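You operate a simulated robot arm through the tools that you are given. There is no shell and no other tool.

The job below is to be done with a simulated robot arm. You get a single attempt, and the scene is never put back.

JOB
Stow the size 08 coupling in the middle drawer, red divider slid to its mark.
Fine: stand it in the end bay that the red divider closes off; shut the drawer. Where these are worked on the way, their far stop is far enough and under half their travel is too little: middle drawer.

It is judged by the outcome, as a careful person would: the job done as asked, and still so three seconds after it is handed in. It fails if anything else is knocked over, pushed out of place, dropped, spilled or broken.

ROBOT AND FRAMES
A 7-joint arm with a two-finger parallel gripper, fixed in place. Base frame: the origin is at the foot of the arm, x ahead of it, y to its left, z up. Lengths are in m, angles in degrees, forces in N, time in s.
With the tool pointing down near the work surface it reaches from about 0.52 to 0.96 m from the base axis. Its first joint turns from -166.0 to 166.0 degrees. Payload 3.91 kg.
The tool frame sits at the grasp point between the pads (the TCP): z along the fingers, y along the line on which they close. The tips reach 0.03 m beyond it. The gripper opens to 0.11 m. The fingers are 0.02 m wide and 0.01 m thick; the gripper's body (0.048 by 0.112 m) begins 0.055 m behind the TCP.
Orientation is that of the tool frame in the base frame, as [roll, pitch, yaw] about the fixed x, y, z axes, in that order (R = Rz(yaw) Ry(pitch) Rx(roll)). With the fingers straight down and closing along the base's y, the tool's x points along the base's -x, its y along +y and its z along -z.

CONTROLS
- The arm moves only by the tool play_rows. Its argument "series" is a list of rows, each an object (a shift or turn left out is 0, a gripper value left out holds the last) with "travel": the shift along the tool's x, y, z in units of 40 mm (1.0 is 40 mm), a list of three; "angular": the turn, a rotation vector about the tool's x, y, z in units of 4 degrees (1.0 is 4 degrees), a list of three; "hand": the finger opening in mm, from 0 to 110. In form: [{"travel": [x, y, z], "angular": [ax, ay, az], "hand": hand}, ...]. A call has 1 to 20 rows; each row shifts and turns the commanded pose from where the row before left it, along the tool's axes as they then stand. A call with a number of a shift or a turn outside -1 to 1 is refused whole. Rows are played at 5 a second. More than 0.05 m and 8.6 degrees between two rows, or a gripper value outside its range, and nothing of the call is played. Where a pose cannot be reached the arm comes as near as it can. A force on the tool above 90 N (or 10 N above the force at the start of the call, whichever is more), or a blocked arm, ends the call early, and 0.2 s more pass. The fingers move at their own pace (about 0.072 m/s each) and stop on an object; they squeeze with about 36 N. The grip force told is the motor's: it shows also when the fingers shut on nothing. Time passes only in rows, and 0.2 s behind the last, so rows that do not move let the fingers close. It gives the time, the measured TCP pose, the force on the tool (base axes), the opening and the grip force at its end, in the units of the frame above (readings bear some noise), with the torque about the TCP (base axes, N m) and any sound that the robot's microphone picked up, and new pictures: "show" is both (left out), scene, wrist or none.
- Cameras (640 x 400 px; columns grow to the right, rows downward): "scene" is fixed at [0.052, -0.5023, 1.1068]; the picture's right is [0.56, -0.83, 0.00], its down [-0.09, -0.06, -0.99] and it looks along [0.83, 0.55, -0.10] (base axes); focal length 350 px, centre (320, 200). "wrist" rides on the gripper at [0.072, 0.017, -0.103] in the tool frame; the picture's right is [-0.23, 0.97, 0.00], its down [-0.76, -0.18, -0.62] and it looks along [-0.61, -0.14, 0.78] (tool axes); focal length 222 px, centre (320, 200). There is no depth. A picture from a camera that has moved, and an enlarged one, comes with that camera's place and axes in the base frame and with its lens.
- lift_body(by): slides the trunk up (or, below 0, down) by that many m; the arm rides with it, the base frame stays. It gives what a move gives, with no picture.
- zoom(camera, box): a new picture of the part [left, top, right, bottom] of that camera's present view, enlarged. It takes no simulated time.
- hand_in(): hands the job in; it is judged then, once.

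Places have to be worked out from the pictures, the camera data and where the tool is seen. Open the gripper and draw the arm clear of the work before you hand the job in, unless the task says otherwise.

The tools are called after "Emit:" by a JSON object that holds its "name" and its "arguments". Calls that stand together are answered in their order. play_rows: Moves the arm, as the interface text tells. Its arguments: {"type":"object","properties":{"series":{"type":"array","items":{"type":"object","properties":{"travel":{"type":"array","items":{"type":"number"}},"angular":{"type":"array","items":{"type":"number"}},"hand":{"type":"number"}}}},"show":{"type":"string","enum":["both","scene","wrist","none"]}},"required":["series"]} The other tools are called the same way: lift_body (by) slides the trunk up or down; zoom (camera, box) takes an enlarged picture of a part of a camera's view; hand_in () hands the job in.

At the start:

```text
clock: 0.0
position: [0.5547, -0.043, 1.1691]
tool_rot: [179.9, 0.0, -179.9]
ft_force: [0.0, 0.3, 0.1]
torque: [-0.02, -0.01, 0.0]
gripper_width: 0.1103
grasp_force: 0.1
trunk travel left (down, up): [-0.625, 0.057]
```

scene: 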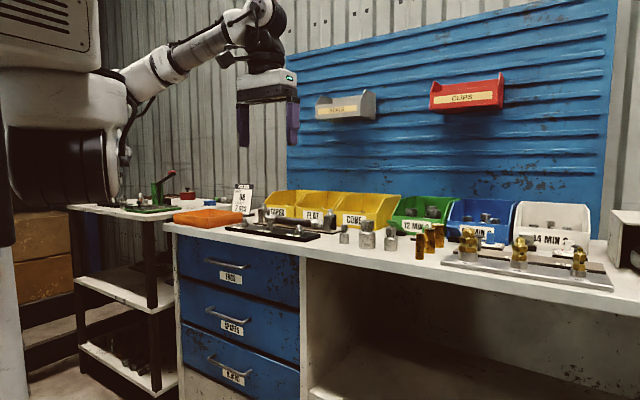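
wrist: 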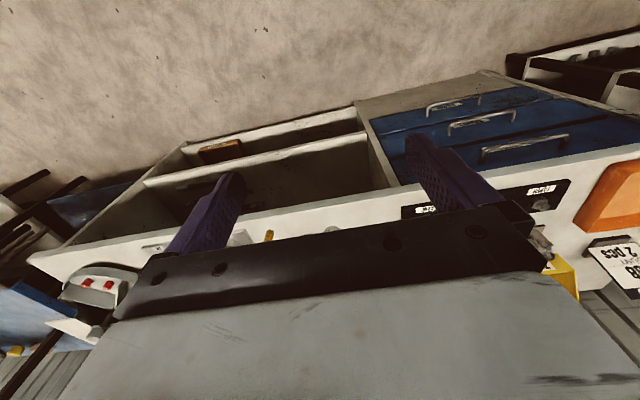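

I start by looking closely at the scene before moving anything. I zoom on the drawers, the bench top and the tag card.

Emit:
{"name": "zoom", "arguments": {"camera": "scene", "box": [160, 170, 320, 270]}}

Emit:
{"name": "zoom", "arguments": {"camera": "scene", "box": [300, 180, 460, 280]}}

Emit:
{"name": "zoom", "arguments": {"camera": "scene", "box": [430, 190, 640, 320]}}

Emit:
{"name": "zoom", "arguments": {"camera": "scene", "box": [160, 230, 320, 400]}}

Emit:
{"name": "zoom", "arguments": {"camera": "wrist", "box": [340, 60, 640, 260]}}

```text
4.00 times, centred on (240, 220) of scene
camera zoom: at [0.052, -0.5023, 1.1068], right [0.56, -0.83, 0.0], down [-0.09, -0.06, -0.99], along [0.83, 0.55, -0.1], focal length 1399 px, centre (640, 120)
```

zoom: 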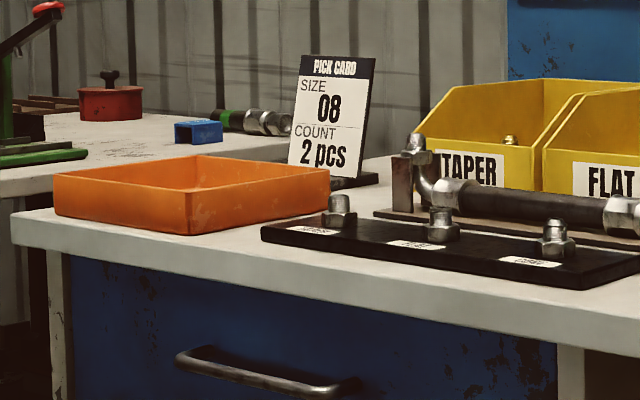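

```text
4.00 times, centred on (380, 230) of scene
camera zoom: at [0.052, -0.5023, 1.1068], right [0.56, -0.83, 0.0], down [-0.09, -0.06, -0.99], along [0.83, 0.55, -0.1], focal length 1399 px, centre (80, 80)
```

zoom: 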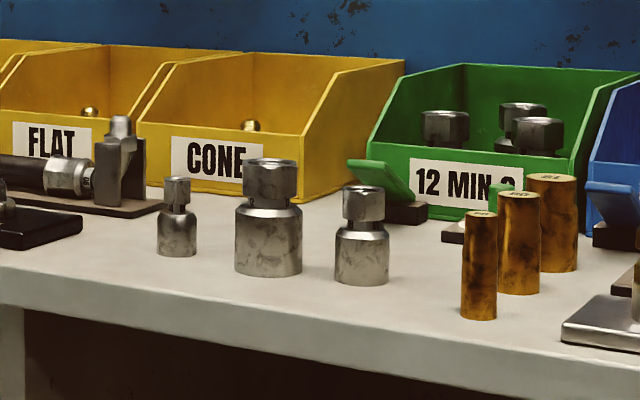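

```text
3.05 times, centred on (535, 255) of scene
camera zoom: at [0.052, -0.5023, 1.1068], right [0.56, -0.83, 0.0], down [-0.09, -0.06, -0.99], along [0.83, 0.55, -0.1], focal length 1066 px, centre (-335, 32)
```

zoom: 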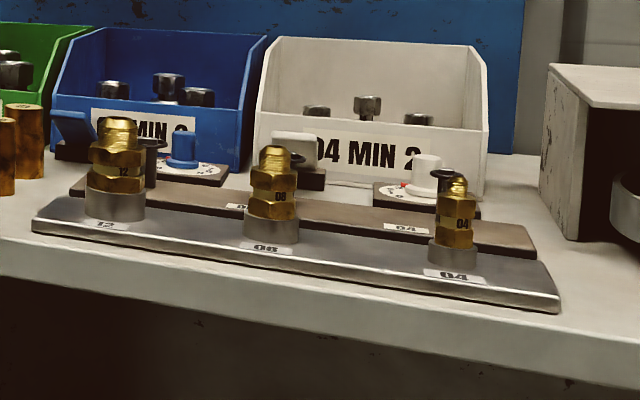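

```text
2.35 times, centred on (240, 315) of scene
camera zoom: at [0.052, -0.5023, 1.1068], right [0.56, -0.83, 0.0], down [-0.09, -0.06, -0.99], along [0.83, 0.55, -0.1], focal length 823 px, centre (508, -71)
```

zoom: 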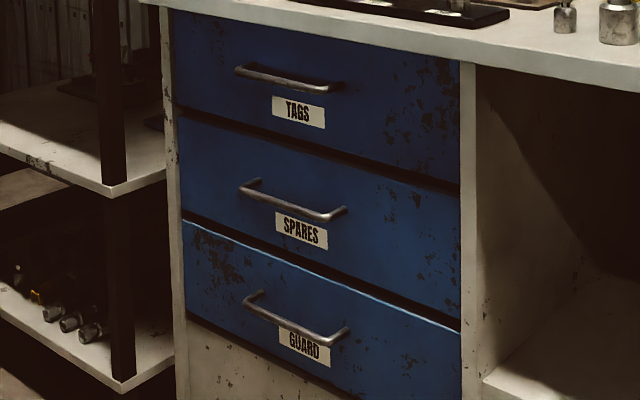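

```text
2.00 times, centred on (490, 160) of wrist
camera zoom: at [0.4819, -0.0258, 1.2708], right [0.23, 0.97, 0.0], down [0.76, -0.18, 0.62], along [0.61, -0.14, -0.78], focal length 444 px, centre (-20, 280)
```

zoom: 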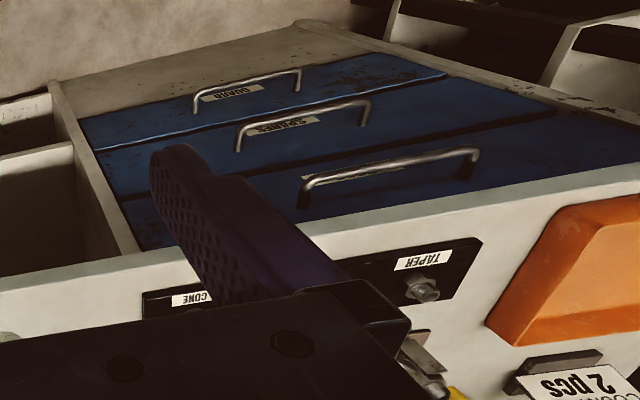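

Everything is closed at the start: three drawers (TAGS, SPARES, GUARD), and three plain steel couplings standing on the bench at roughly x≈0.88, y≈-0.03 (small), -0.10 (large) and -0.17 (medium). I judge the bench top to be at about z≈0.89. I move the gripper forward, high above the bench, to look down at the couplings and read any marks.

Emit:
{"name": "play_rows", "arguments": {"series": [{"travel": [-1, 0, 0], "hand": 110}, {"travel": [-1, 0, 0]}, {"travel": [-1, 0, 0]}, {"travel": [-1, 0, 0]}, {"travel": [-1, 0, 0]}], "show": "both"}}

```text
clock: 1.2
position: [0.7549, -0.0423, 1.1699]
tool_rot: [179.9, -0.1, 180.0]
ft_force: [0.5, -0.6, -0.8]
torque: [-0.01, 0.02, 0.02]
gripper_width: 0.1099
grasp_force: 0.2
trunk travel left (down, up): [-0.625, 0.057]
camera wrist: at [0.6826, -0.0258, 1.2712], right [0.23, 0.97, 0.0], down [0.76, -0.18, 0.62], along [0.61, -0.14, -0.78], focal length 222 px, centre (320, 200)
```

scene: 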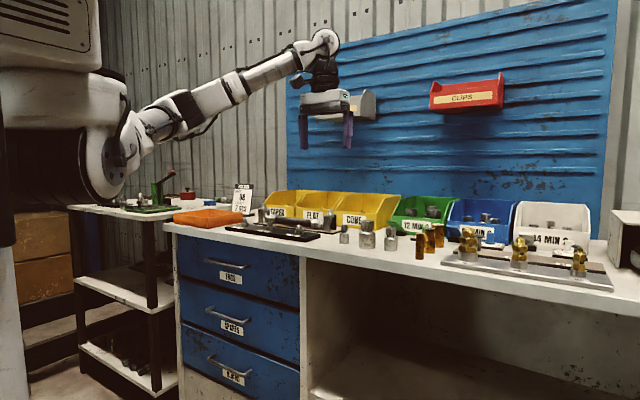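
wrist: 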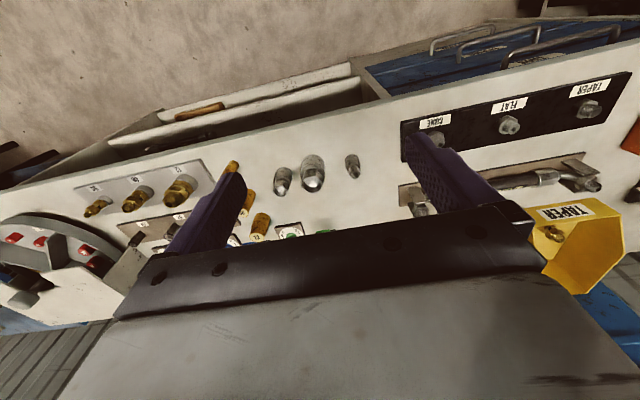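

Emit:
{"name": "zoom", "arguments": {"camera": "wrist", "box": [220, 130, 400, 242]}}

Emit:
{"name": "zoom", "arguments": {"camera": "wrist", "box": [380, 60, 640, 222]}}

Emit:
{"name": "zoom", "arguments": {"camera": "wrist", "box": [0, 130, 250, 290]}}

Emit:
{"name": "zoom", "arguments": {"camera": "scene", "box": [330, 210, 410, 260]}}

Emit:
{"name": "zoom", "arguments": {"camera": "scene", "box": [0, 0, 320, 200]}}

```text
3.56 times, centred on (310, 186) of wrist
camera zoom: at [0.6826, -0.0258, 1.2712], right [0.23, 0.97, 0.0], down [0.76, -0.18, 0.62], along [0.61, -0.14, -0.78], focal length 790 px, centre (356, 250)
```

zoom: 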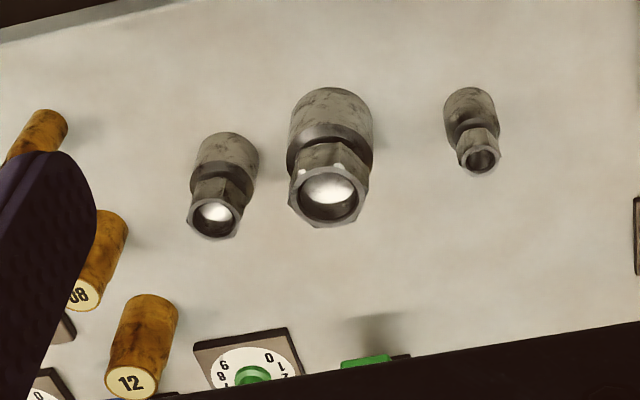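

```text
2.46 times, centred on (510, 141) of wrist
camera zoom: at [0.6826, -0.0258, 1.2712], right [0.23, 0.97, 0.0], down [0.76, -0.18, 0.62], along [0.61, -0.14, -0.78], focal length 547 px, centre (-148, 345)
```

zoom: 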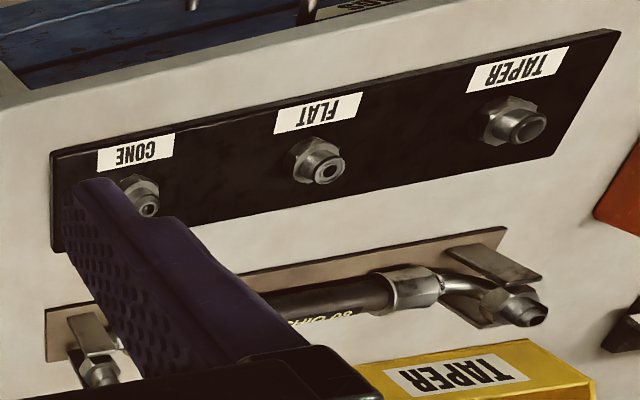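

```text
2.50 times, centred on (125, 210) of wrist
camera zoom: at [0.6826, -0.0258, 1.2712], right [0.23, 0.97, 0.0], down [0.76, -0.18, 0.62], along [0.61, -0.14, -0.78], focal length 555 px, centre (808, 175)
```

zoom: 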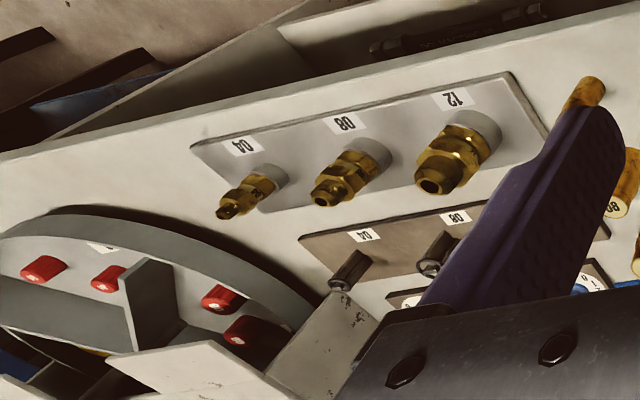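

```text
8.00 times, centred on (370, 235) of scene
camera zoom: at [0.052, -0.5023, 1.1068], right [0.56, -0.83, 0.0], down [-0.09, -0.06, -0.99], along [0.83, 0.55, -0.1], focal length 2798 px, centre (-80, -80)
```

zoom: 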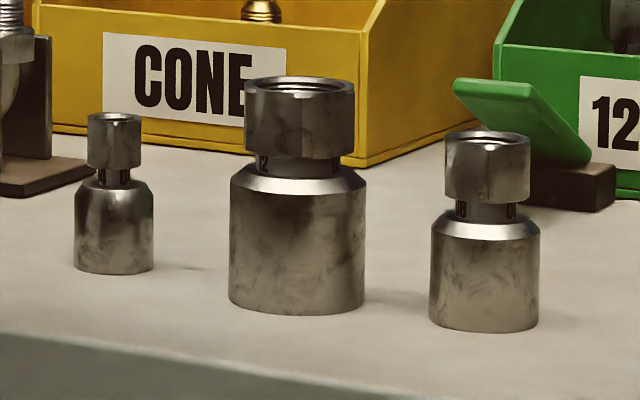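

```text
2.00 times, centred on (160, 100) of scene
camera zoom: at [0.052, -0.5023, 1.1068], right [0.56, -0.83, 0.0], down [-0.09, -0.06, -0.99], along [0.83, 0.55, -0.1], focal length 699 px, centre (640, 400)
```

zoom: 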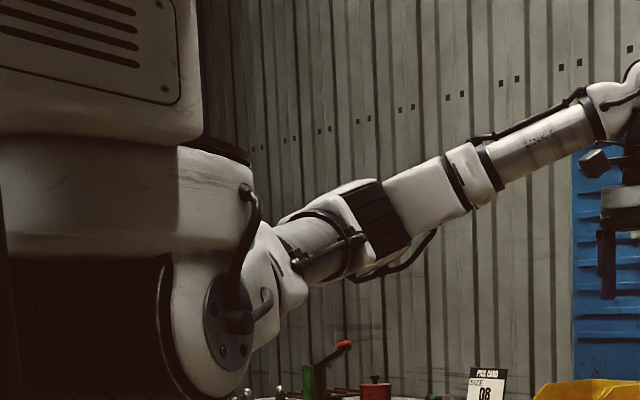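

The neck engravings confirm it: the medium coupling reads 08 and the large one reads 12. I place the 08 at about (0.896, -0.155) with its top at z≈0.947. Next I zoom on the drawer handles from both cameras to triangulate the middle one.

Emit:
{"name": "zoom", "arguments": {"camera": "wrist", "box": [400, 0, 640, 150]}}

Emit:
{"name": "zoom", "arguments": {"camera": "scene", "box": [170, 240, 310, 328]}}

Emit:
{"name": "zoom", "arguments": {"camera": "scene", "box": [170, 312, 310, 400]}}

```text
2.67 times, centred on (520, 75) of wrist
camera zoom: at [0.6826, -0.0258, 1.2712], right [0.23, 0.97, 0.0], down [0.76, -0.18, 0.62], along [0.61, -0.14, -0.78], focal length 592 px, centre (-213, 533)
```

zoom: 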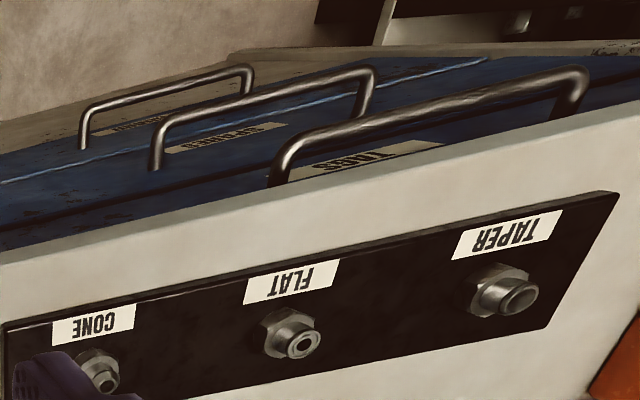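

```text
4.55 times, centred on (240, 284) of scene
camera zoom: at [0.052, -0.5023, 1.1068], right [0.56, -0.83, 0.0], down [-0.09, -0.06, -0.99], along [0.83, 0.55, -0.1], focal length 1590 px, centre (684, -182)
```

zoom: 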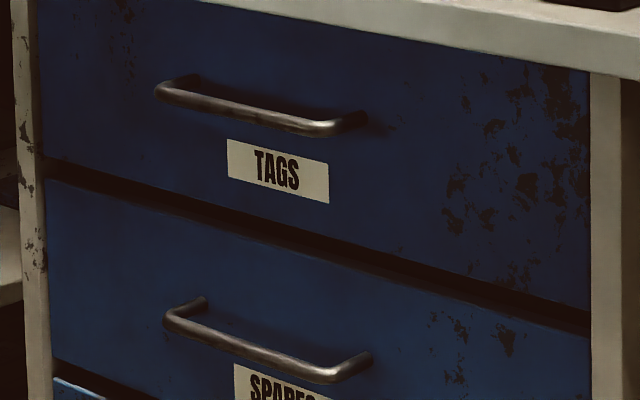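

```text
4.55 times, centred on (240, 356) of scene
camera zoom: at [0.052, -0.5023, 1.1068], right [0.56, -0.83, 0.0], down [-0.09, -0.06, -0.99], along [0.83, 0.55, -0.1], focal length 1590 px, centre (684, -509)
```

zoom: 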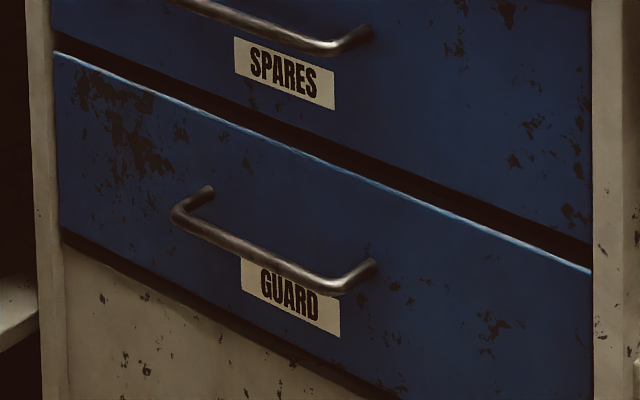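

I place the middle handle bar at about x≈0.81, z≈0.60, y 0.30–0.48, standing about 37 mm off the drawer front at x≈0.845. I turn the tool here in free air to point forward, with the fingers closing vertically.

Emit:
{"name": "play_rows", "arguments": {"series": [{"angular": [-0.9623, -0.9623, 0.9623]}, {"angular": [-0.9623, -0.9623, 0.9623]}, {"angular": [-0.9623, -0.9623, 0.9623]}, {"angular": [-0.9623, -0.9623, 0.9623]}, {"angular": [-0.9623, -0.9623, 0.9623]}, {"angular": [-0.9623, -0.9623, 0.9623]}, {"angular": [-0.9623, -0.9623, 0.9623]}, {"angular": [-0.9623, -0.9623, 0.9623]}, {"angular": [-0.9623, -0.9623, 0.9623]}, {"angular": [-0.9623, -0.9623, 0.9623]}, {"angular": [-0.9623, -0.9623, 0.9623]}, {"angular": [-0.9623, -0.9623, 0.9623]}, {"angular": [-0.9623, -0.9623, 0.9623]}, {"angular": [-0.9623, -0.9623, 0.9623]}, {"angular": [-0.9623, -0.9623, 0.9623]}, {"angular": [-0.9623, -0.9623, 0.9623]}, {"angular": [-0.9623, -0.9623, 0.9623]}, {"angular": [-0.9623, -0.9623, 0.9623]}], "show": "both"}}

```text
clock: 5.0
position: [0.753, -0.0422, 1.1694]
tool_rot: [89.9, -0.2, 89.9]
ft_force: [0.3, -0.5, -0.5]
torque: [0.01, -0.03, 0.03]
gripper_width: 0.1099
grasp_force: 0.1
trunk travel left (down, up): [-0.625, 0.057]
camera wrist: at [0.6514, 0.0308, 1.1839], right [0.0, -0.23, 0.97], down [-0.62, -0.76, -0.18], along [0.78, -0.61, -0.14], focal length 222 px, centre (320, 200)
```

scene: 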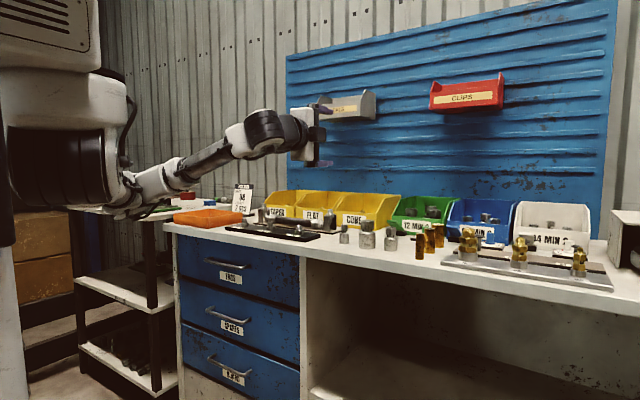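
wrist: 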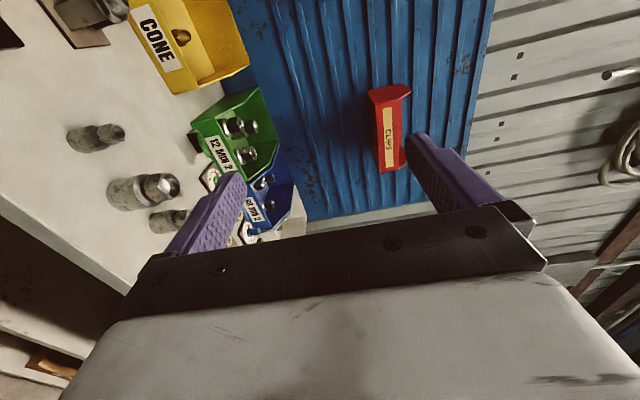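

The tool now points forward with the fingers closing vertically. I draw back to x≈0.60 and slide left to y≈0.39, in front of the drawers and clear of the bench.

Emit:
{"name": "play_rows", "arguments": {"series": [{"travel": [0, 0, -1]}, {"travel": [0, 0, -1]}, {"travel": [0, 0, -1]}, {"travel": [0, 0, -1]}, {"travel": [1, 0, 0]}, {"travel": [1, 0, 0]}, {"travel": [1, 0, 0]}, {"travel": [1, 0, 0]}, {"travel": [1, 0, 0]}, {"travel": [1, 0, 0]}, {"travel": [1, 0, 0]}, {"travel": [1, 0, 0]}, {"travel": [1, 0, 0]}, {"travel": [1, 0, 0]}, {"travel": [0.86, 0, 0]}], "show": "scene"}}

Emit:
{"name": "lift_body", "arguments": {"by": -0.2}}

```text
clock: 8.2
position: [0.7031, 0.3725, 1.1955]
tool_rot: [90.0, 0.0, 89.9]
ft_force: [0.3, 0.4, -0.9]
torque: [0.02, -0.02, -0.03]
gripper_width: 0.1102
grasp_force: 0.1
out of reach, approached as far as the arm can: row 2, 3, 4, 5
trunk travel left (down, up): [-0.625, 0.057]
```

scene: 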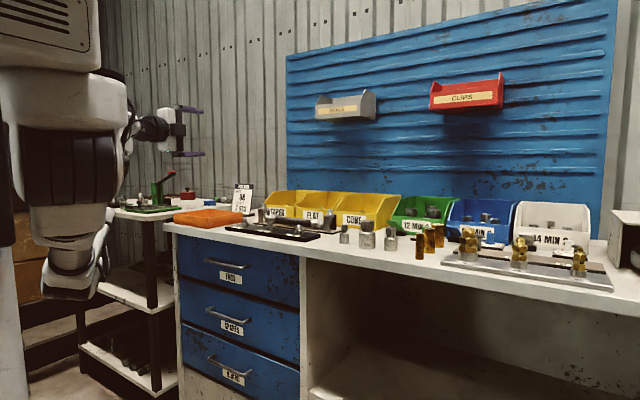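

```text
clock: 10.4
position: [0.7035, 0.3711, 0.996]
tool_rot: [90.0, 0.1, 90.0]
ft_force: [0.4, -0.5, 0.5]
torque: [0.03, -0.04, 0.01]
gripper_width: 0.11
grasp_force: 0.0
trunk travel left (down, up): [-0.425, 0.257]
```

The arm could not fold any closer at that height, so I am at (0.70, 0.37), still clear of the bench. I lower the hand with the arm and leave the trunk where it is, which should give more room to pull back.

Emit:
{"name": "play_rows", "arguments": {"series": [{"travel": [0, -1, 0]}, {"travel": [0, -1, 0]}, {"travel": [0, -1, 0]}, {"travel": [0, -1, 0]}, {"travel": [0, -1, 0]}], "show": "both"}}

```text
clock: 11.6
position: [0.7044, 0.3709, 0.7954]
tool_rot: [90.0, -0.1, 90.0]
ft_force: [0.5, 0.5, -0.3]
torque: [0.0, -0.02, 0.01]
gripper_width: 0.1102
grasp_force: 0.0
trunk travel left (down, up): [-0.425, 0.257]
camera wrist: at [0.6018, 0.4432, 0.8104], right [0.0, -0.23, 0.97], down [-0.62, -0.76, -0.18], along [0.78, -0.61, -0.14], focal length 222 px, centre (320, 200)
```

scene: 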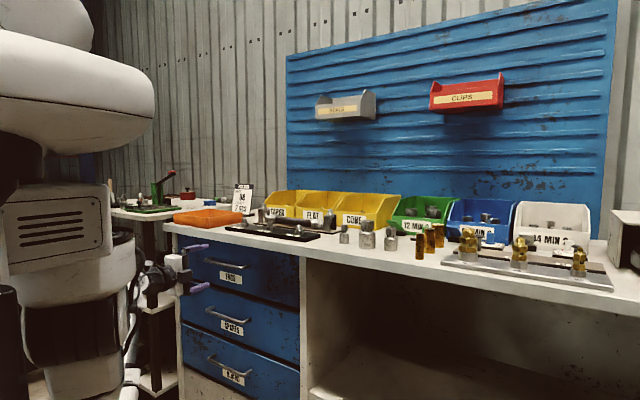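
wrist: 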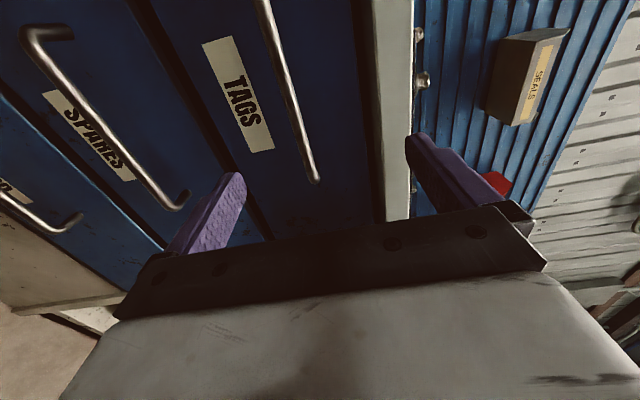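

The wrist camera now shows the TAGS and SPARES handles clearly and nothing is in the way. I continue down to the SPARES handle height and add a small shift left.

Emit:
{"name": "play_rows", "arguments": {"series": [{"travel": [0.1, -1, 0]}, {"travel": [0.1, -1, 0]}, {"travel": [0.1, -1, 0]}, {"travel": [0.1, -1, 0]}, {"travel": [0.1, -0.85, 0]}], "show": "both"}}

```text
clock: 12.8
position: [0.7039, 0.3909, 0.5994]
tool_rot: [89.9, 0.1, 90.0]
ft_force: [-0.1, -0.2, 0.2]
torque: [-0.02, 0.01, 0.0]
gripper_width: 0.1099
grasp_force: 0.1
trunk travel left (down, up): [-0.425, 0.257]
camera wrist: at [0.6003, 0.4633, 0.6169], right [0.0, -0.23, 0.97], down [-0.62, -0.76, -0.18], along [0.78, -0.61, -0.14], focal length 222 px, centre (320, 200)
```

scene: 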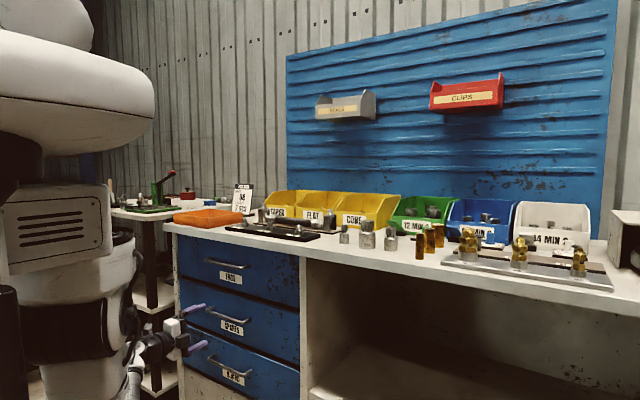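
wrist: 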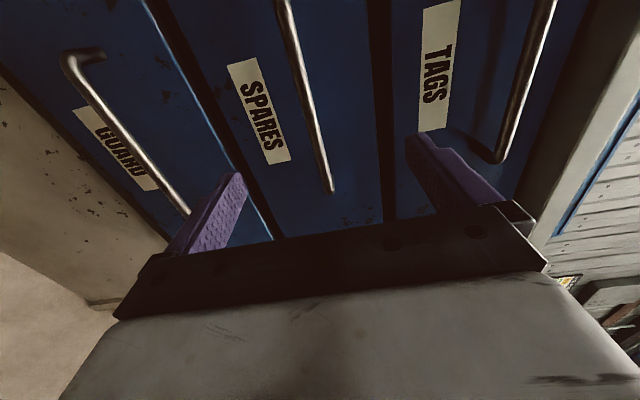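

The SPARES bar sits at z≈0.595 and I am centred on it. I advance so the pads straddle the bar with the tips short of the drawer front.

Emit:
{"name": "play_rows", "arguments": {"series": [{"travel": [0, -0.1, 0.8]}, {"travel": [0, 0, 0.8]}, {"travel": [0, 0, 0.8]}], "show": "both"}}

```text
clock: 13.6
position: [0.7983, 0.3922, 0.5965]
tool_rot: [90.0, 0.0, 90.0]
ft_force: [0.4, -0.2, 0.9]
torque: [-0.02, -0.03, 0.02]
gripper_width: 0.1098
grasp_force: 0.1
trunk travel left (down, up): [-0.425, 0.257]
camera wrist: at [0.6959, 0.4639, 0.6119], right [0.0, -0.23, 0.97], down [-0.62, -0.76, -0.18], along [0.78, -0.61, -0.14], focal length 222 px, centre (320, 200)
```

scene: 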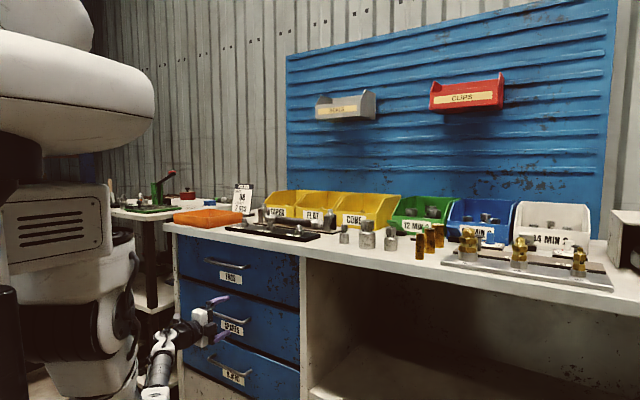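
wrist: 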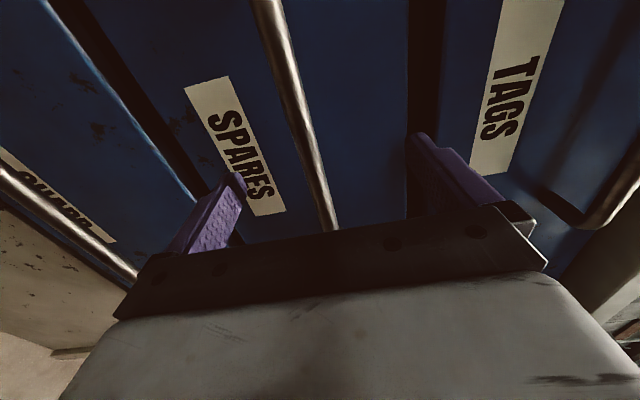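

The bar lies between the pads at about the TCP. I close the fingers on it.

Emit:
{"name": "play_rows", "arguments": {"series": [{"hand": 0}, {"hand": 0}, {"hand": 0}, {"hand": 0}, {"hand": 0}], "show": "wrist"}}

```text
clock: 14.8
position: [0.7981, 0.3916, 0.5947]
tool_rot: [90.0, 0.0, 90.0]
ft_force: [-1.0, -0.6, -6.8]
torque: [0.07, 0.09, 0.36]
gripper_width: 0.0118
grasp_force: 44.9
trunk travel left (down, up): [-0.425, 0.257]
camera wrist: at [0.6958, 0.4638, 0.6104], right [0.0, -0.23, 0.97], down [-0.62, -0.76, -0.18], along [0.78, -0.61, -0.14], focal length 222 px, centre (320, 200)
```

wrist: 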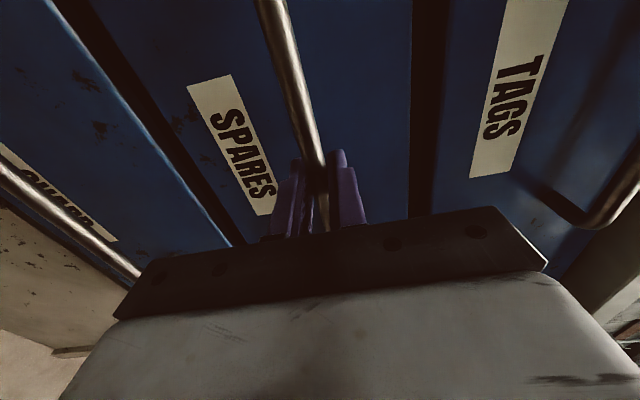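

The bar is gripped at 11.8 mm. I pull the drawer out along -x in small steps and watch the force.

Emit:
{"name": "play_rows", "arguments": {"series": [{"travel": [0, -0.04, -0.4]}, {"travel": [0, 0, -0.5]}, {"travel": [0, 0, -0.5]}, {"travel": [0, 0, -0.5]}, {"travel": [0, 0, -0.5]}], "show": "both"}}

```text
clock: 16.0
position: [0.7029, 0.3908, 0.5954]
tool_rot: [90.1, 0.1, 90.1]
ft_force: [-0.6, -3.0, -7.7]
torque: [0.02, 0.11, 0.69]
gripper_width: 0.0118
grasp_force: 45.0
trunk travel left (down, up): [-0.425, 0.257]
camera wrist: at [0.6001, 0.4638, 0.6104], right [0.0, -0.23, 0.97], down [-0.62, -0.76, -0.18], along [0.78, -0.61, -0.14], focal length 222 px, centre (320, 200)
```

scene: 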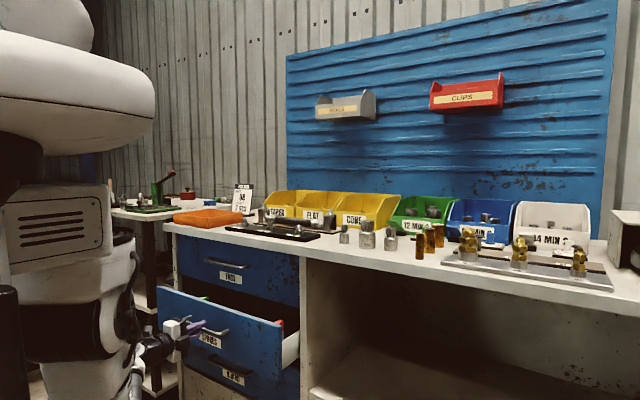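
wrist: 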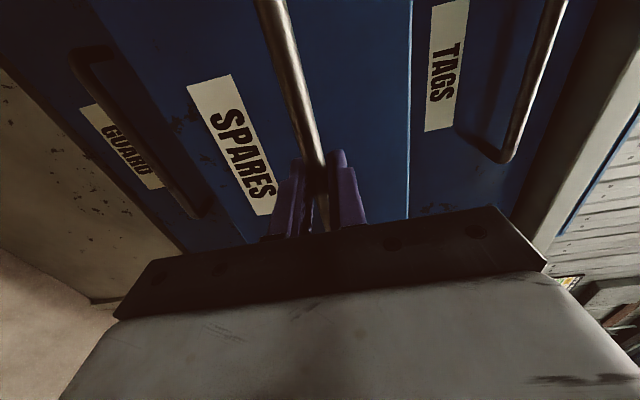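

The drawer is moving freely; it is out about 95 mm, and a red part is visible on its right (low-y) side. I keep pulling.

Emit:
{"name": "play_rows", "arguments": {"series": [{"travel": [0, 0, -0.5]}, {"travel": [0, 0, -0.5]}, {"travel": [0, 0, -0.5]}, {"travel": [0, 0, -0.5]}, {"travel": [0, 0, -0.5]}], "show": "both"}}

```text
clock: 17.2
position: [0.6047, 0.3908, 0.5945]
tool_rot: [90.1, -0.1, 89.9]
ft_force: [-1.5, -6.4, -9.5]
torque: [-0.03, 0.11, 0.1]
gripper_width: 0.0115
grasp_force: 45.3
trunk travel left (down, up): [-0.425, 0.257]
camera wrist: at [0.5017, 0.4639, 0.6103], right [0.0, -0.23, 0.97], down [-0.62, -0.76, -0.18], along [0.78, -0.61, -0.14], focal length 222 px, centre (320, 200)
```

scene: 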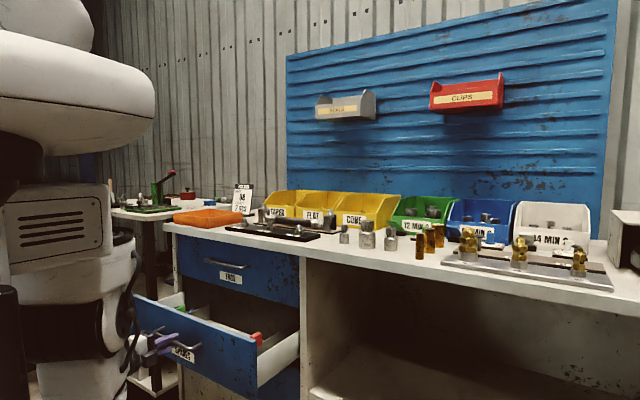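
wrist: 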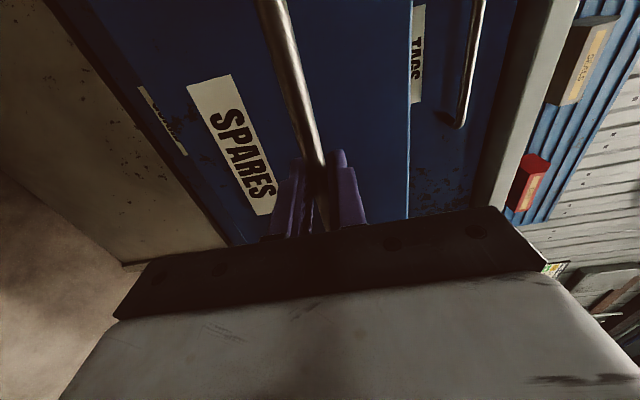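

It is out about 195 mm. I pull on in small steps towards its far stop.

Emit:
{"name": "play_rows", "arguments": {"series": [{"travel": [0, 0, -0.4]}, {"travel": [0, 0, -0.4]}, {"travel": [0, 0, -0.4]}, {"travel": [0, 0, -0.4]}], "show": "both"}}

Emit:
{"name": "zoom", "arguments": {"camera": "scene", "box": [100, 260, 320, 400]}}

```text
clock: 18.2
position: [0.5403, 0.3916, 0.595]
tool_rot: [90.1, 0.1, 89.8]
ft_force: [-0.8, -10.3, -13.5]
torque: [0.05, 0.14, -0.66]
gripper_width: 0.0119
grasp_force: 45.2
trunk travel left (down, up): [-0.425, 0.257]
camera wrist: at [0.4373, 0.4641, 0.6103], right [0.0, -0.23, 0.97], down [-0.63, -0.76, -0.18], along [0.78, -0.61, -0.14], focal length 222 px, centre (320, 200)
```

scene: 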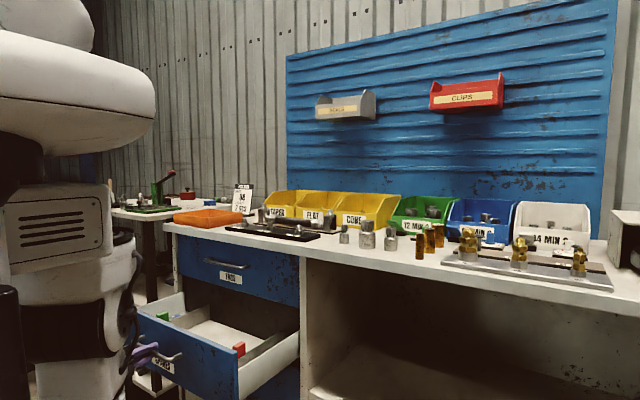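
wrist: 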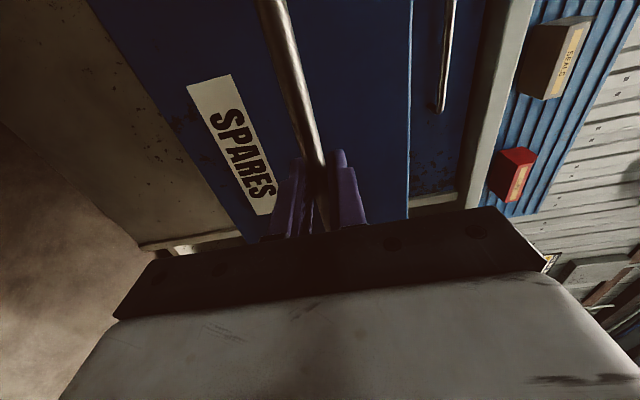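

```text
2.86 times, centred on (210, 330) of scene
camera zoom: at [0.052, -0.5023, 1.1068], right [0.56, -0.83, 0.0], down [-0.09, -0.06, -0.99], along [0.83, 0.55, -0.1], focal length 999 px, centre (634, -171)
```

zoom: 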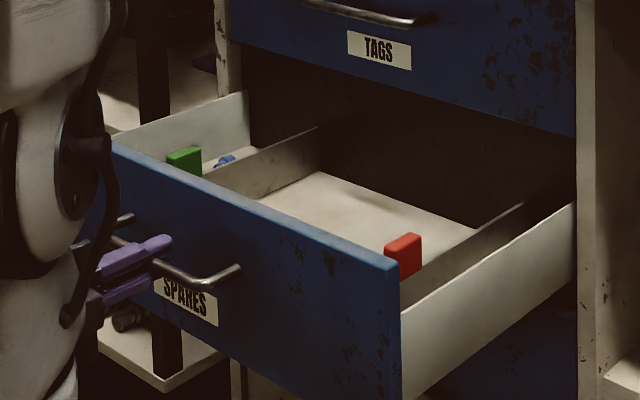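

The drawer is open about 258 mm and I can see two dividers: a green-tabbed one on the left and a red-tabbed one on the right, both running front to back. I pull a bit more to find the far stop.

Emit:
{"name": "play_rows", "arguments": {"series": [{"travel": [0, 0, -0.3]}, {"travel": [0, 0, -0.3]}, {"travel": [0, 0, -0.3]}], "show": "both"}}

```text
clock: 19.0
position: [0.5045, 0.3904, 0.5954]
tool_rot: [90.1, 0.0, 89.7]
ft_force: [7.7, -11.1, -11.8]
torque: [0.02, 0.32, -0.29]
gripper_width: 0.0109
grasp_force: 45.4
trunk travel left (down, up): [-0.425, 0.257]
camera wrist: at [0.4023, 0.4645, 0.6104], right [0.0, -0.23, 0.97], down [-0.63, -0.76, -0.18], along [0.78, -0.61, -0.14], focal length 222 px, centre (320, 200)
```

scene: 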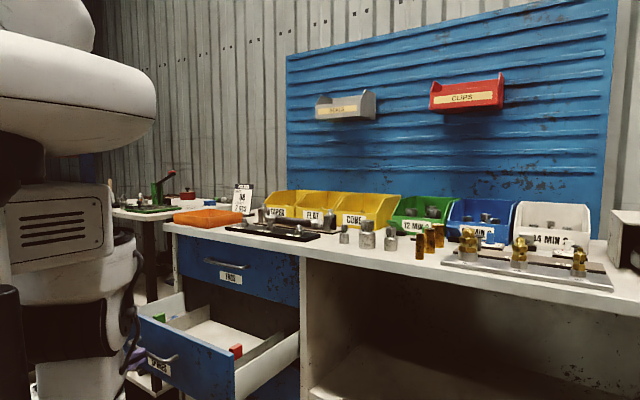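
wrist: 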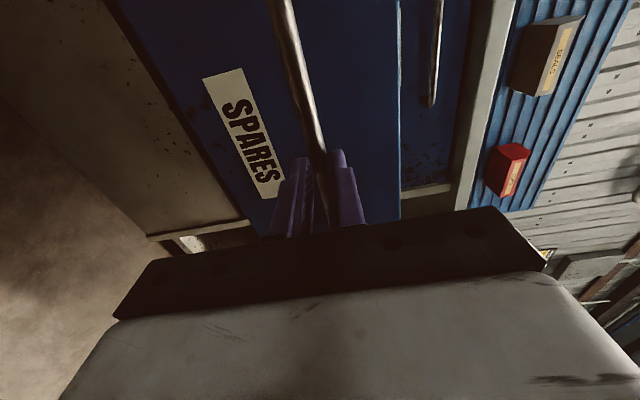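

The x-force rose and the fingers slipped slightly on the bar, so the drawer is at its far stop (about 0.28 m of travel). I open the hand.

Emit:
{"name": "play_rows", "arguments": {"series": [{"hand": 60}, {"hand": 110}, {"hand": 110}, {"hand": 110}, {"hand": 110}], "show": "both"}}

```text
clock: 20.2
position: [0.5025, 0.3927, 0.5952]
tool_rot: [90.1, 0.0, 90.0]
ft_force: [0.4, 0.4, -0.8]
torque: [0.01, -0.02, -0.02]
gripper_width: 0.11
grasp_force: 0.0
trunk travel left (down, up): [-0.425, 0.257]
camera wrist: at [0.4008, 0.4651, 0.6112], right [0.0, -0.23, 0.97], down [-0.62, -0.76, -0.18], along [0.78, -0.61, -0.14], focal length 222 px, centre (320, 200)
```

scene: 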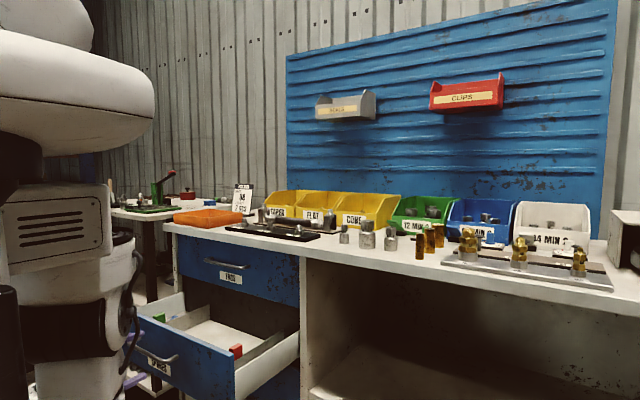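
wrist: 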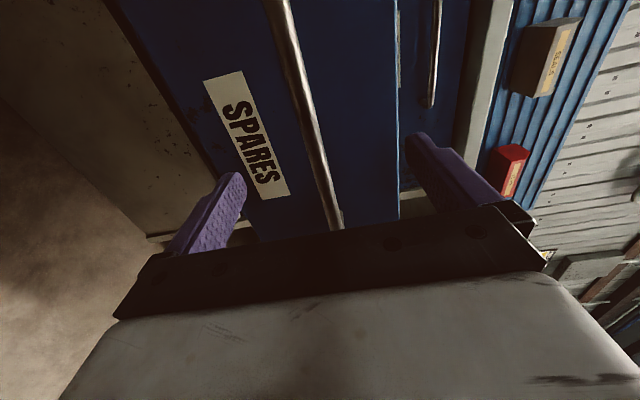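

The fingers are open above and below the bar. I slide left past the handle's end (y≈0.48) and then go up above the drawer.

Emit:
{"name": "play_rows", "arguments": {"series": [{"travel": [0.9, 0, 0]}, {"travel": [0.9, 0, 0]}, {"travel": [0.9, 0, 0]}, {"travel": [0.9, 0, 0]}], "show": "both"}}

```text
clock: 21.2
position: [0.5014, 0.5167, 0.5969]
tool_rot: [90.0, -0.2, 90.0]
ft_force: [-0.6, 0.7, -0.3]
torque: [-0.05, -0.01, 0.01]
gripper_width: 0.1101
grasp_force: 0.1
out of reach, approached as far as the arm can: row 4
trunk travel left (down, up): [-0.425, 0.257]
camera wrist: at [0.3986, 0.589, 0.6132], right [0.0, -0.23, 0.97], down [-0.62, -0.76, -0.18], along [0.78, -0.61, -0.14], focal length 222 px, centre (320, 200)
```

scene: 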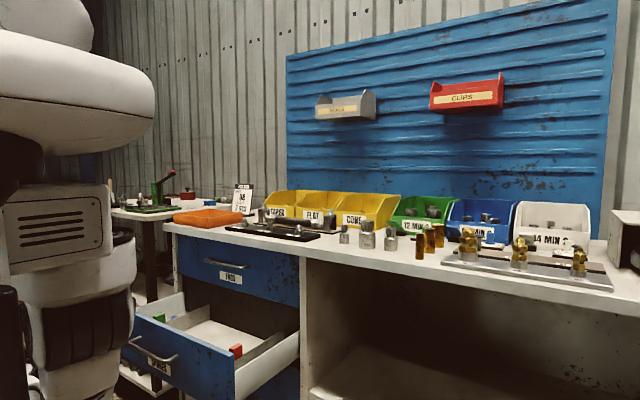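
wrist: 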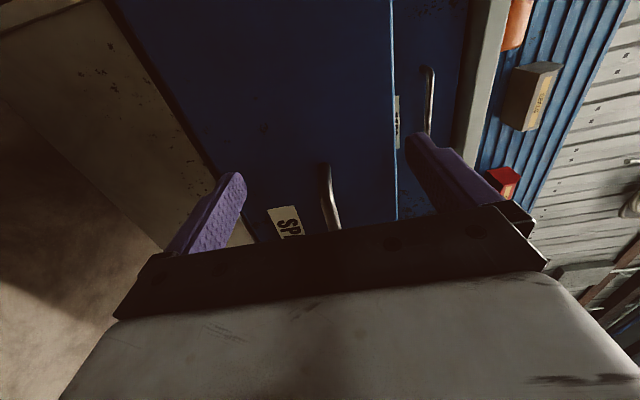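

The arm stopped short on the last row, at y≈0.517. I zoom in to check whether the fingers clear the handle's left end before going up.

Emit:
{"name": "zoom", "arguments": {"camera": "wrist", "box": [200, 120, 480, 260]}}

Emit:
{"name": "zoom", "arguments": {"camera": "scene", "box": [100, 300, 220, 400]}}

```text
2.29 times, centred on (340, 190) of wrist
camera zoom: at [0.3986, 0.589, 0.6132], right [0.0, -0.23, 0.97], down [-0.62, -0.76, -0.18], along [0.78, -0.61, -0.14], focal length 508 px, centre (274, 223)
```

zoom: 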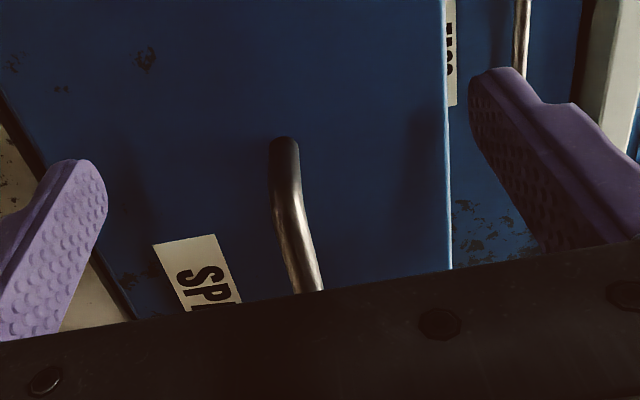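

```text
4.00 times, centred on (160, 350) of scene
camera zoom: at [0.052, -0.5023, 1.1068], right [0.56, -0.83, 0.0], down [-0.09, -0.06, -0.99], along [0.83, 0.55, -0.1], focal length 1399 px, centre (960, -400)
```

zoom: 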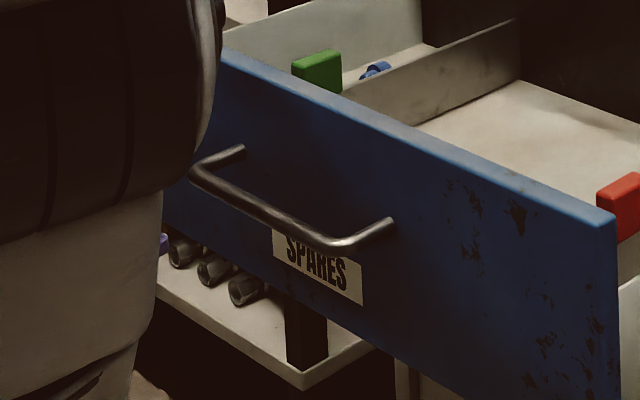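

The handle's left corner is at about y≈0.49, x≈0.545, so the fingers (y≥0.507, tips at x≈0.53) are clear of it. I go straight up.

Emit:
{"name": "play_rows", "arguments": {"series": [{"travel": [0, 0.8, 0]}, {"travel": [0, 1, 0]}, {"travel": [0, 1, 0]}, {"travel": [0, 1, 0]}, {"travel": [0, 1, 0]}, {"travel": [0, 1, 0]}, {"travel": [0, 1, 0]}, {"travel": [0, 1, 0]}], "show": "both"}}

```text
clock: 23.0
position: [0.5035, 0.5179, 0.9103]
tool_rot: [90.0, 0.0, 90.0]
ft_force: [-0.4, -0.9, 0.1]
torque: [-0.01, 0.02, 0.02]
gripper_width: 0.11
grasp_force: 0.1
trunk travel left (down, up): [-0.425, 0.257]
camera wrist: at [0.4009, 0.59, 0.9259], right [0.0, -0.23, 0.97], down [-0.62, -0.76, -0.18], along [0.78, -0.61, -0.14], focal length 222 px, centre (320, 200)
```

scene: 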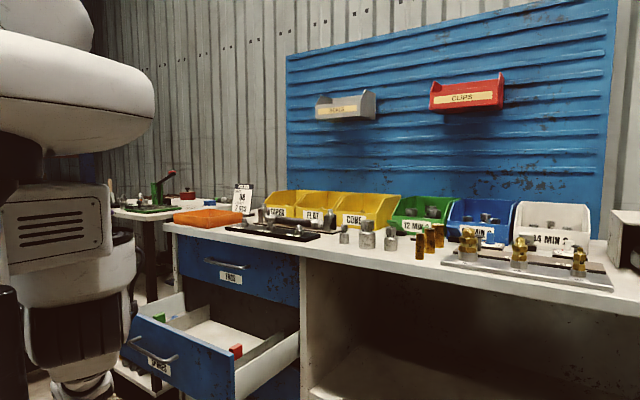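
wrist: 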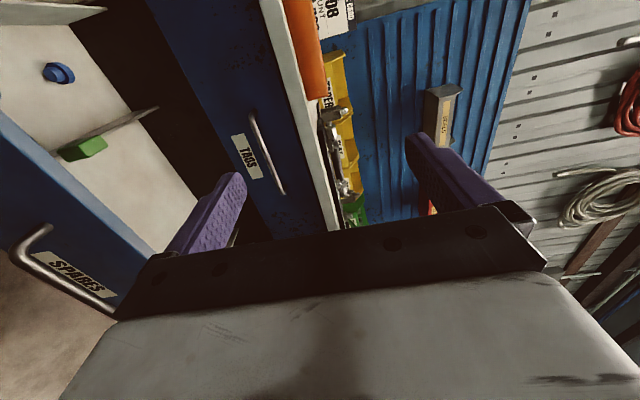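

I'm above the drawer and clear of it. I turn the tool back to point straight down here, then will look into the drawer.

Emit:
{"name": "play_rows", "arguments": {"series": [{"angular": [0.9623, 0.9623, -0.9623]}, {"angular": [0.9623, 0.9623, -0.9623]}, {"angular": [0.9623, 0.9623, -0.9623]}, {"angular": [0.9623, 0.9623, -0.9623]}, {"angular": [0.9623, 0.9623, -0.9623]}, {"angular": [0.9623, 0.9623, -0.9623]}, {"angular": [0.9623, 0.9623, -0.9623]}, {"angular": [0.9623, 0.9623, -0.9623]}, {"angular": [0.9623, 0.9623, -0.9623]}, {"angular": [0.9623, 0.9623, -0.9623]}, {"angular": [0.9623, 0.9623, -0.9623]}, {"angular": [0.9623, 0.9623, -0.9623]}, {"angular": [0.9623, 0.9623, -0.9623]}, {"angular": [0.9623, 0.9623, -0.9623]}, {"angular": [0.9623, 0.9623, -0.9623]}, {"angular": [0.9623, 0.9623, -0.9623]}, {"angular": [0.9623, 0.9623, -0.9623]}, {"angular": [0.9623, 0.9623, -0.9623]}], "show": "both"}}

```text
clock: 26.8
position: [0.5043, 0.5164, 0.9113]
tool_rot: [-179.9, 0.0, -179.8]
ft_force: [0.1, -0.7, -0.4]
torque: [-0.01, 0.01, 0.01]
gripper_width: 0.1101
grasp_force: 0.0
trunk travel left (down, up): [-0.425, 0.257]
camera wrist: at [0.432, 0.5336, 1.0129], right [0.23, 0.97, 0.0], down [0.76, -0.18, 0.62], along [0.61, -0.14, -0.78], focal length 222 px, centre (320, 200)
```

scene: 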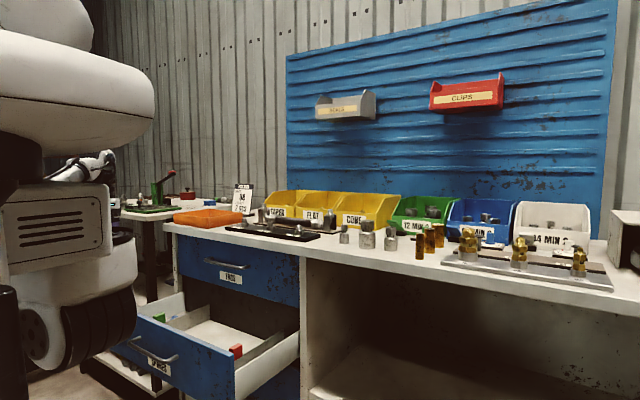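
wrist: 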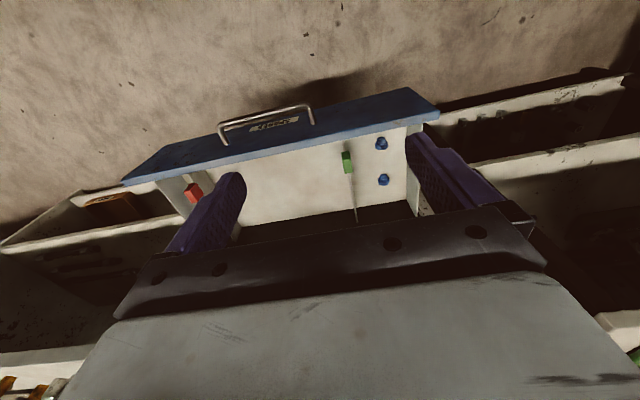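

I can see inside the drawer: blue parts in the left bay behind the green divider, and the red divider near the right end. I move right over the red end for a closer look and the mark.

Emit:
{"name": "play_rows", "arguments": {"series": [{"travel": [-0.3, -0.9, 0]}, {"travel": [-0.3, -0.9, 0]}, {"travel": [-0.3, -0.9, 0]}, {"travel": [-0.3, -0.9, 0]}, {"travel": [0, -1, 0]}, {"travel": [0, -1, 0]}, {"travel": [0, -1, 0]}], "show": "both"}}

Emit:
{"name": "zoom", "arguments": {"camera": "wrist", "box": [160, 50, 480, 250]}}

Emit:
{"name": "zoom", "arguments": {"camera": "scene", "box": [200, 310, 310, 400]}}

```text
clock: 28.4
position: [0.5556, 0.2509, 0.9115]
tool_rot: [180.0, 0.0, 180.0]
ft_force: [-0.5, -0.4, -1.0]
torque: [-0.01, -0.01, 0.02]
gripper_width: 0.1101
grasp_force: 0.0
trunk travel left (down, up): [-0.425, 0.257]
camera wrist: at [0.4823, 0.2689, 1.0123], right [0.23, 0.97, 0.0], down [0.76, -0.18, 0.62], along [0.61, -0.14, -0.78], focal length 222 px, centre (320, 200)
```

scene: 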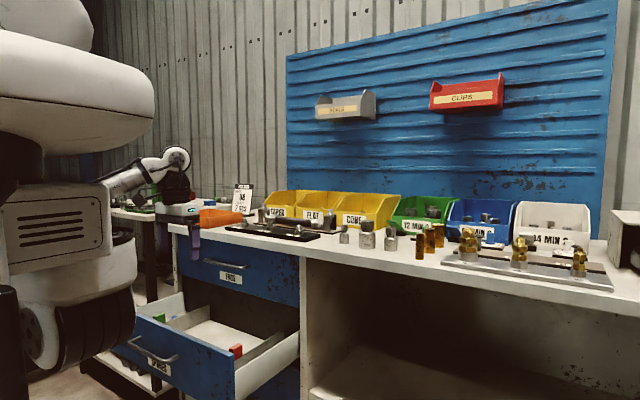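
wrist: 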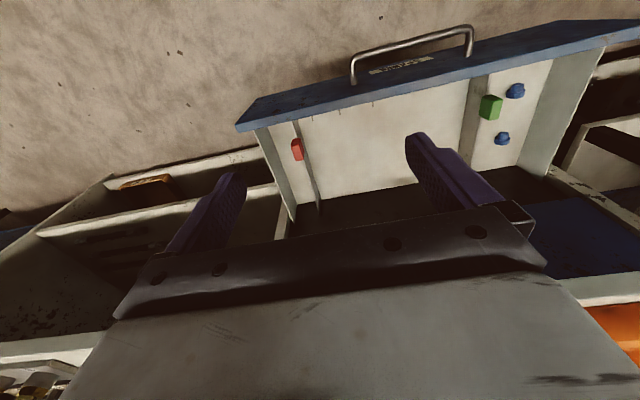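

```text
2.00 times, centred on (320, 150) of wrist
camera zoom: at [0.4823, 0.2689, 1.0123], right [0.23, 0.97, 0.0], down [0.76, -0.18, 0.62], along [0.61, -0.14, -0.78], focal length 444 px, centre (320, 300)
```

zoom: 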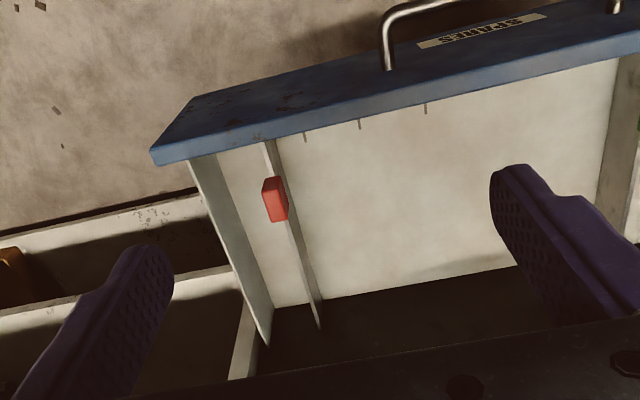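

```text
4.44 times, centred on (255, 355) of scene
camera zoom: at [0.052, -0.5023, 1.1068], right [0.56, -0.83, 0.0], down [-0.09, -0.06, -0.99], along [0.83, 0.55, -0.1], focal length 1554 px, centre (609, -489)
```

zoom: 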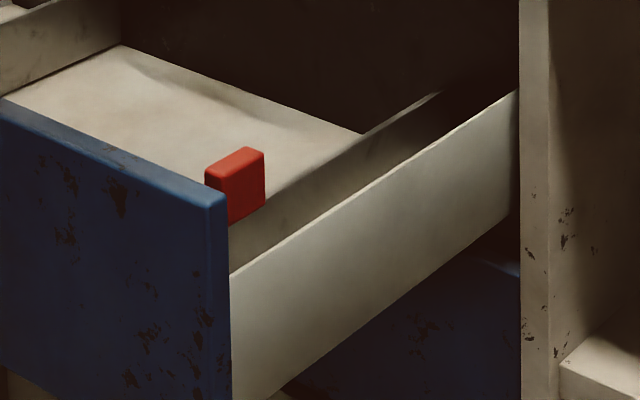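

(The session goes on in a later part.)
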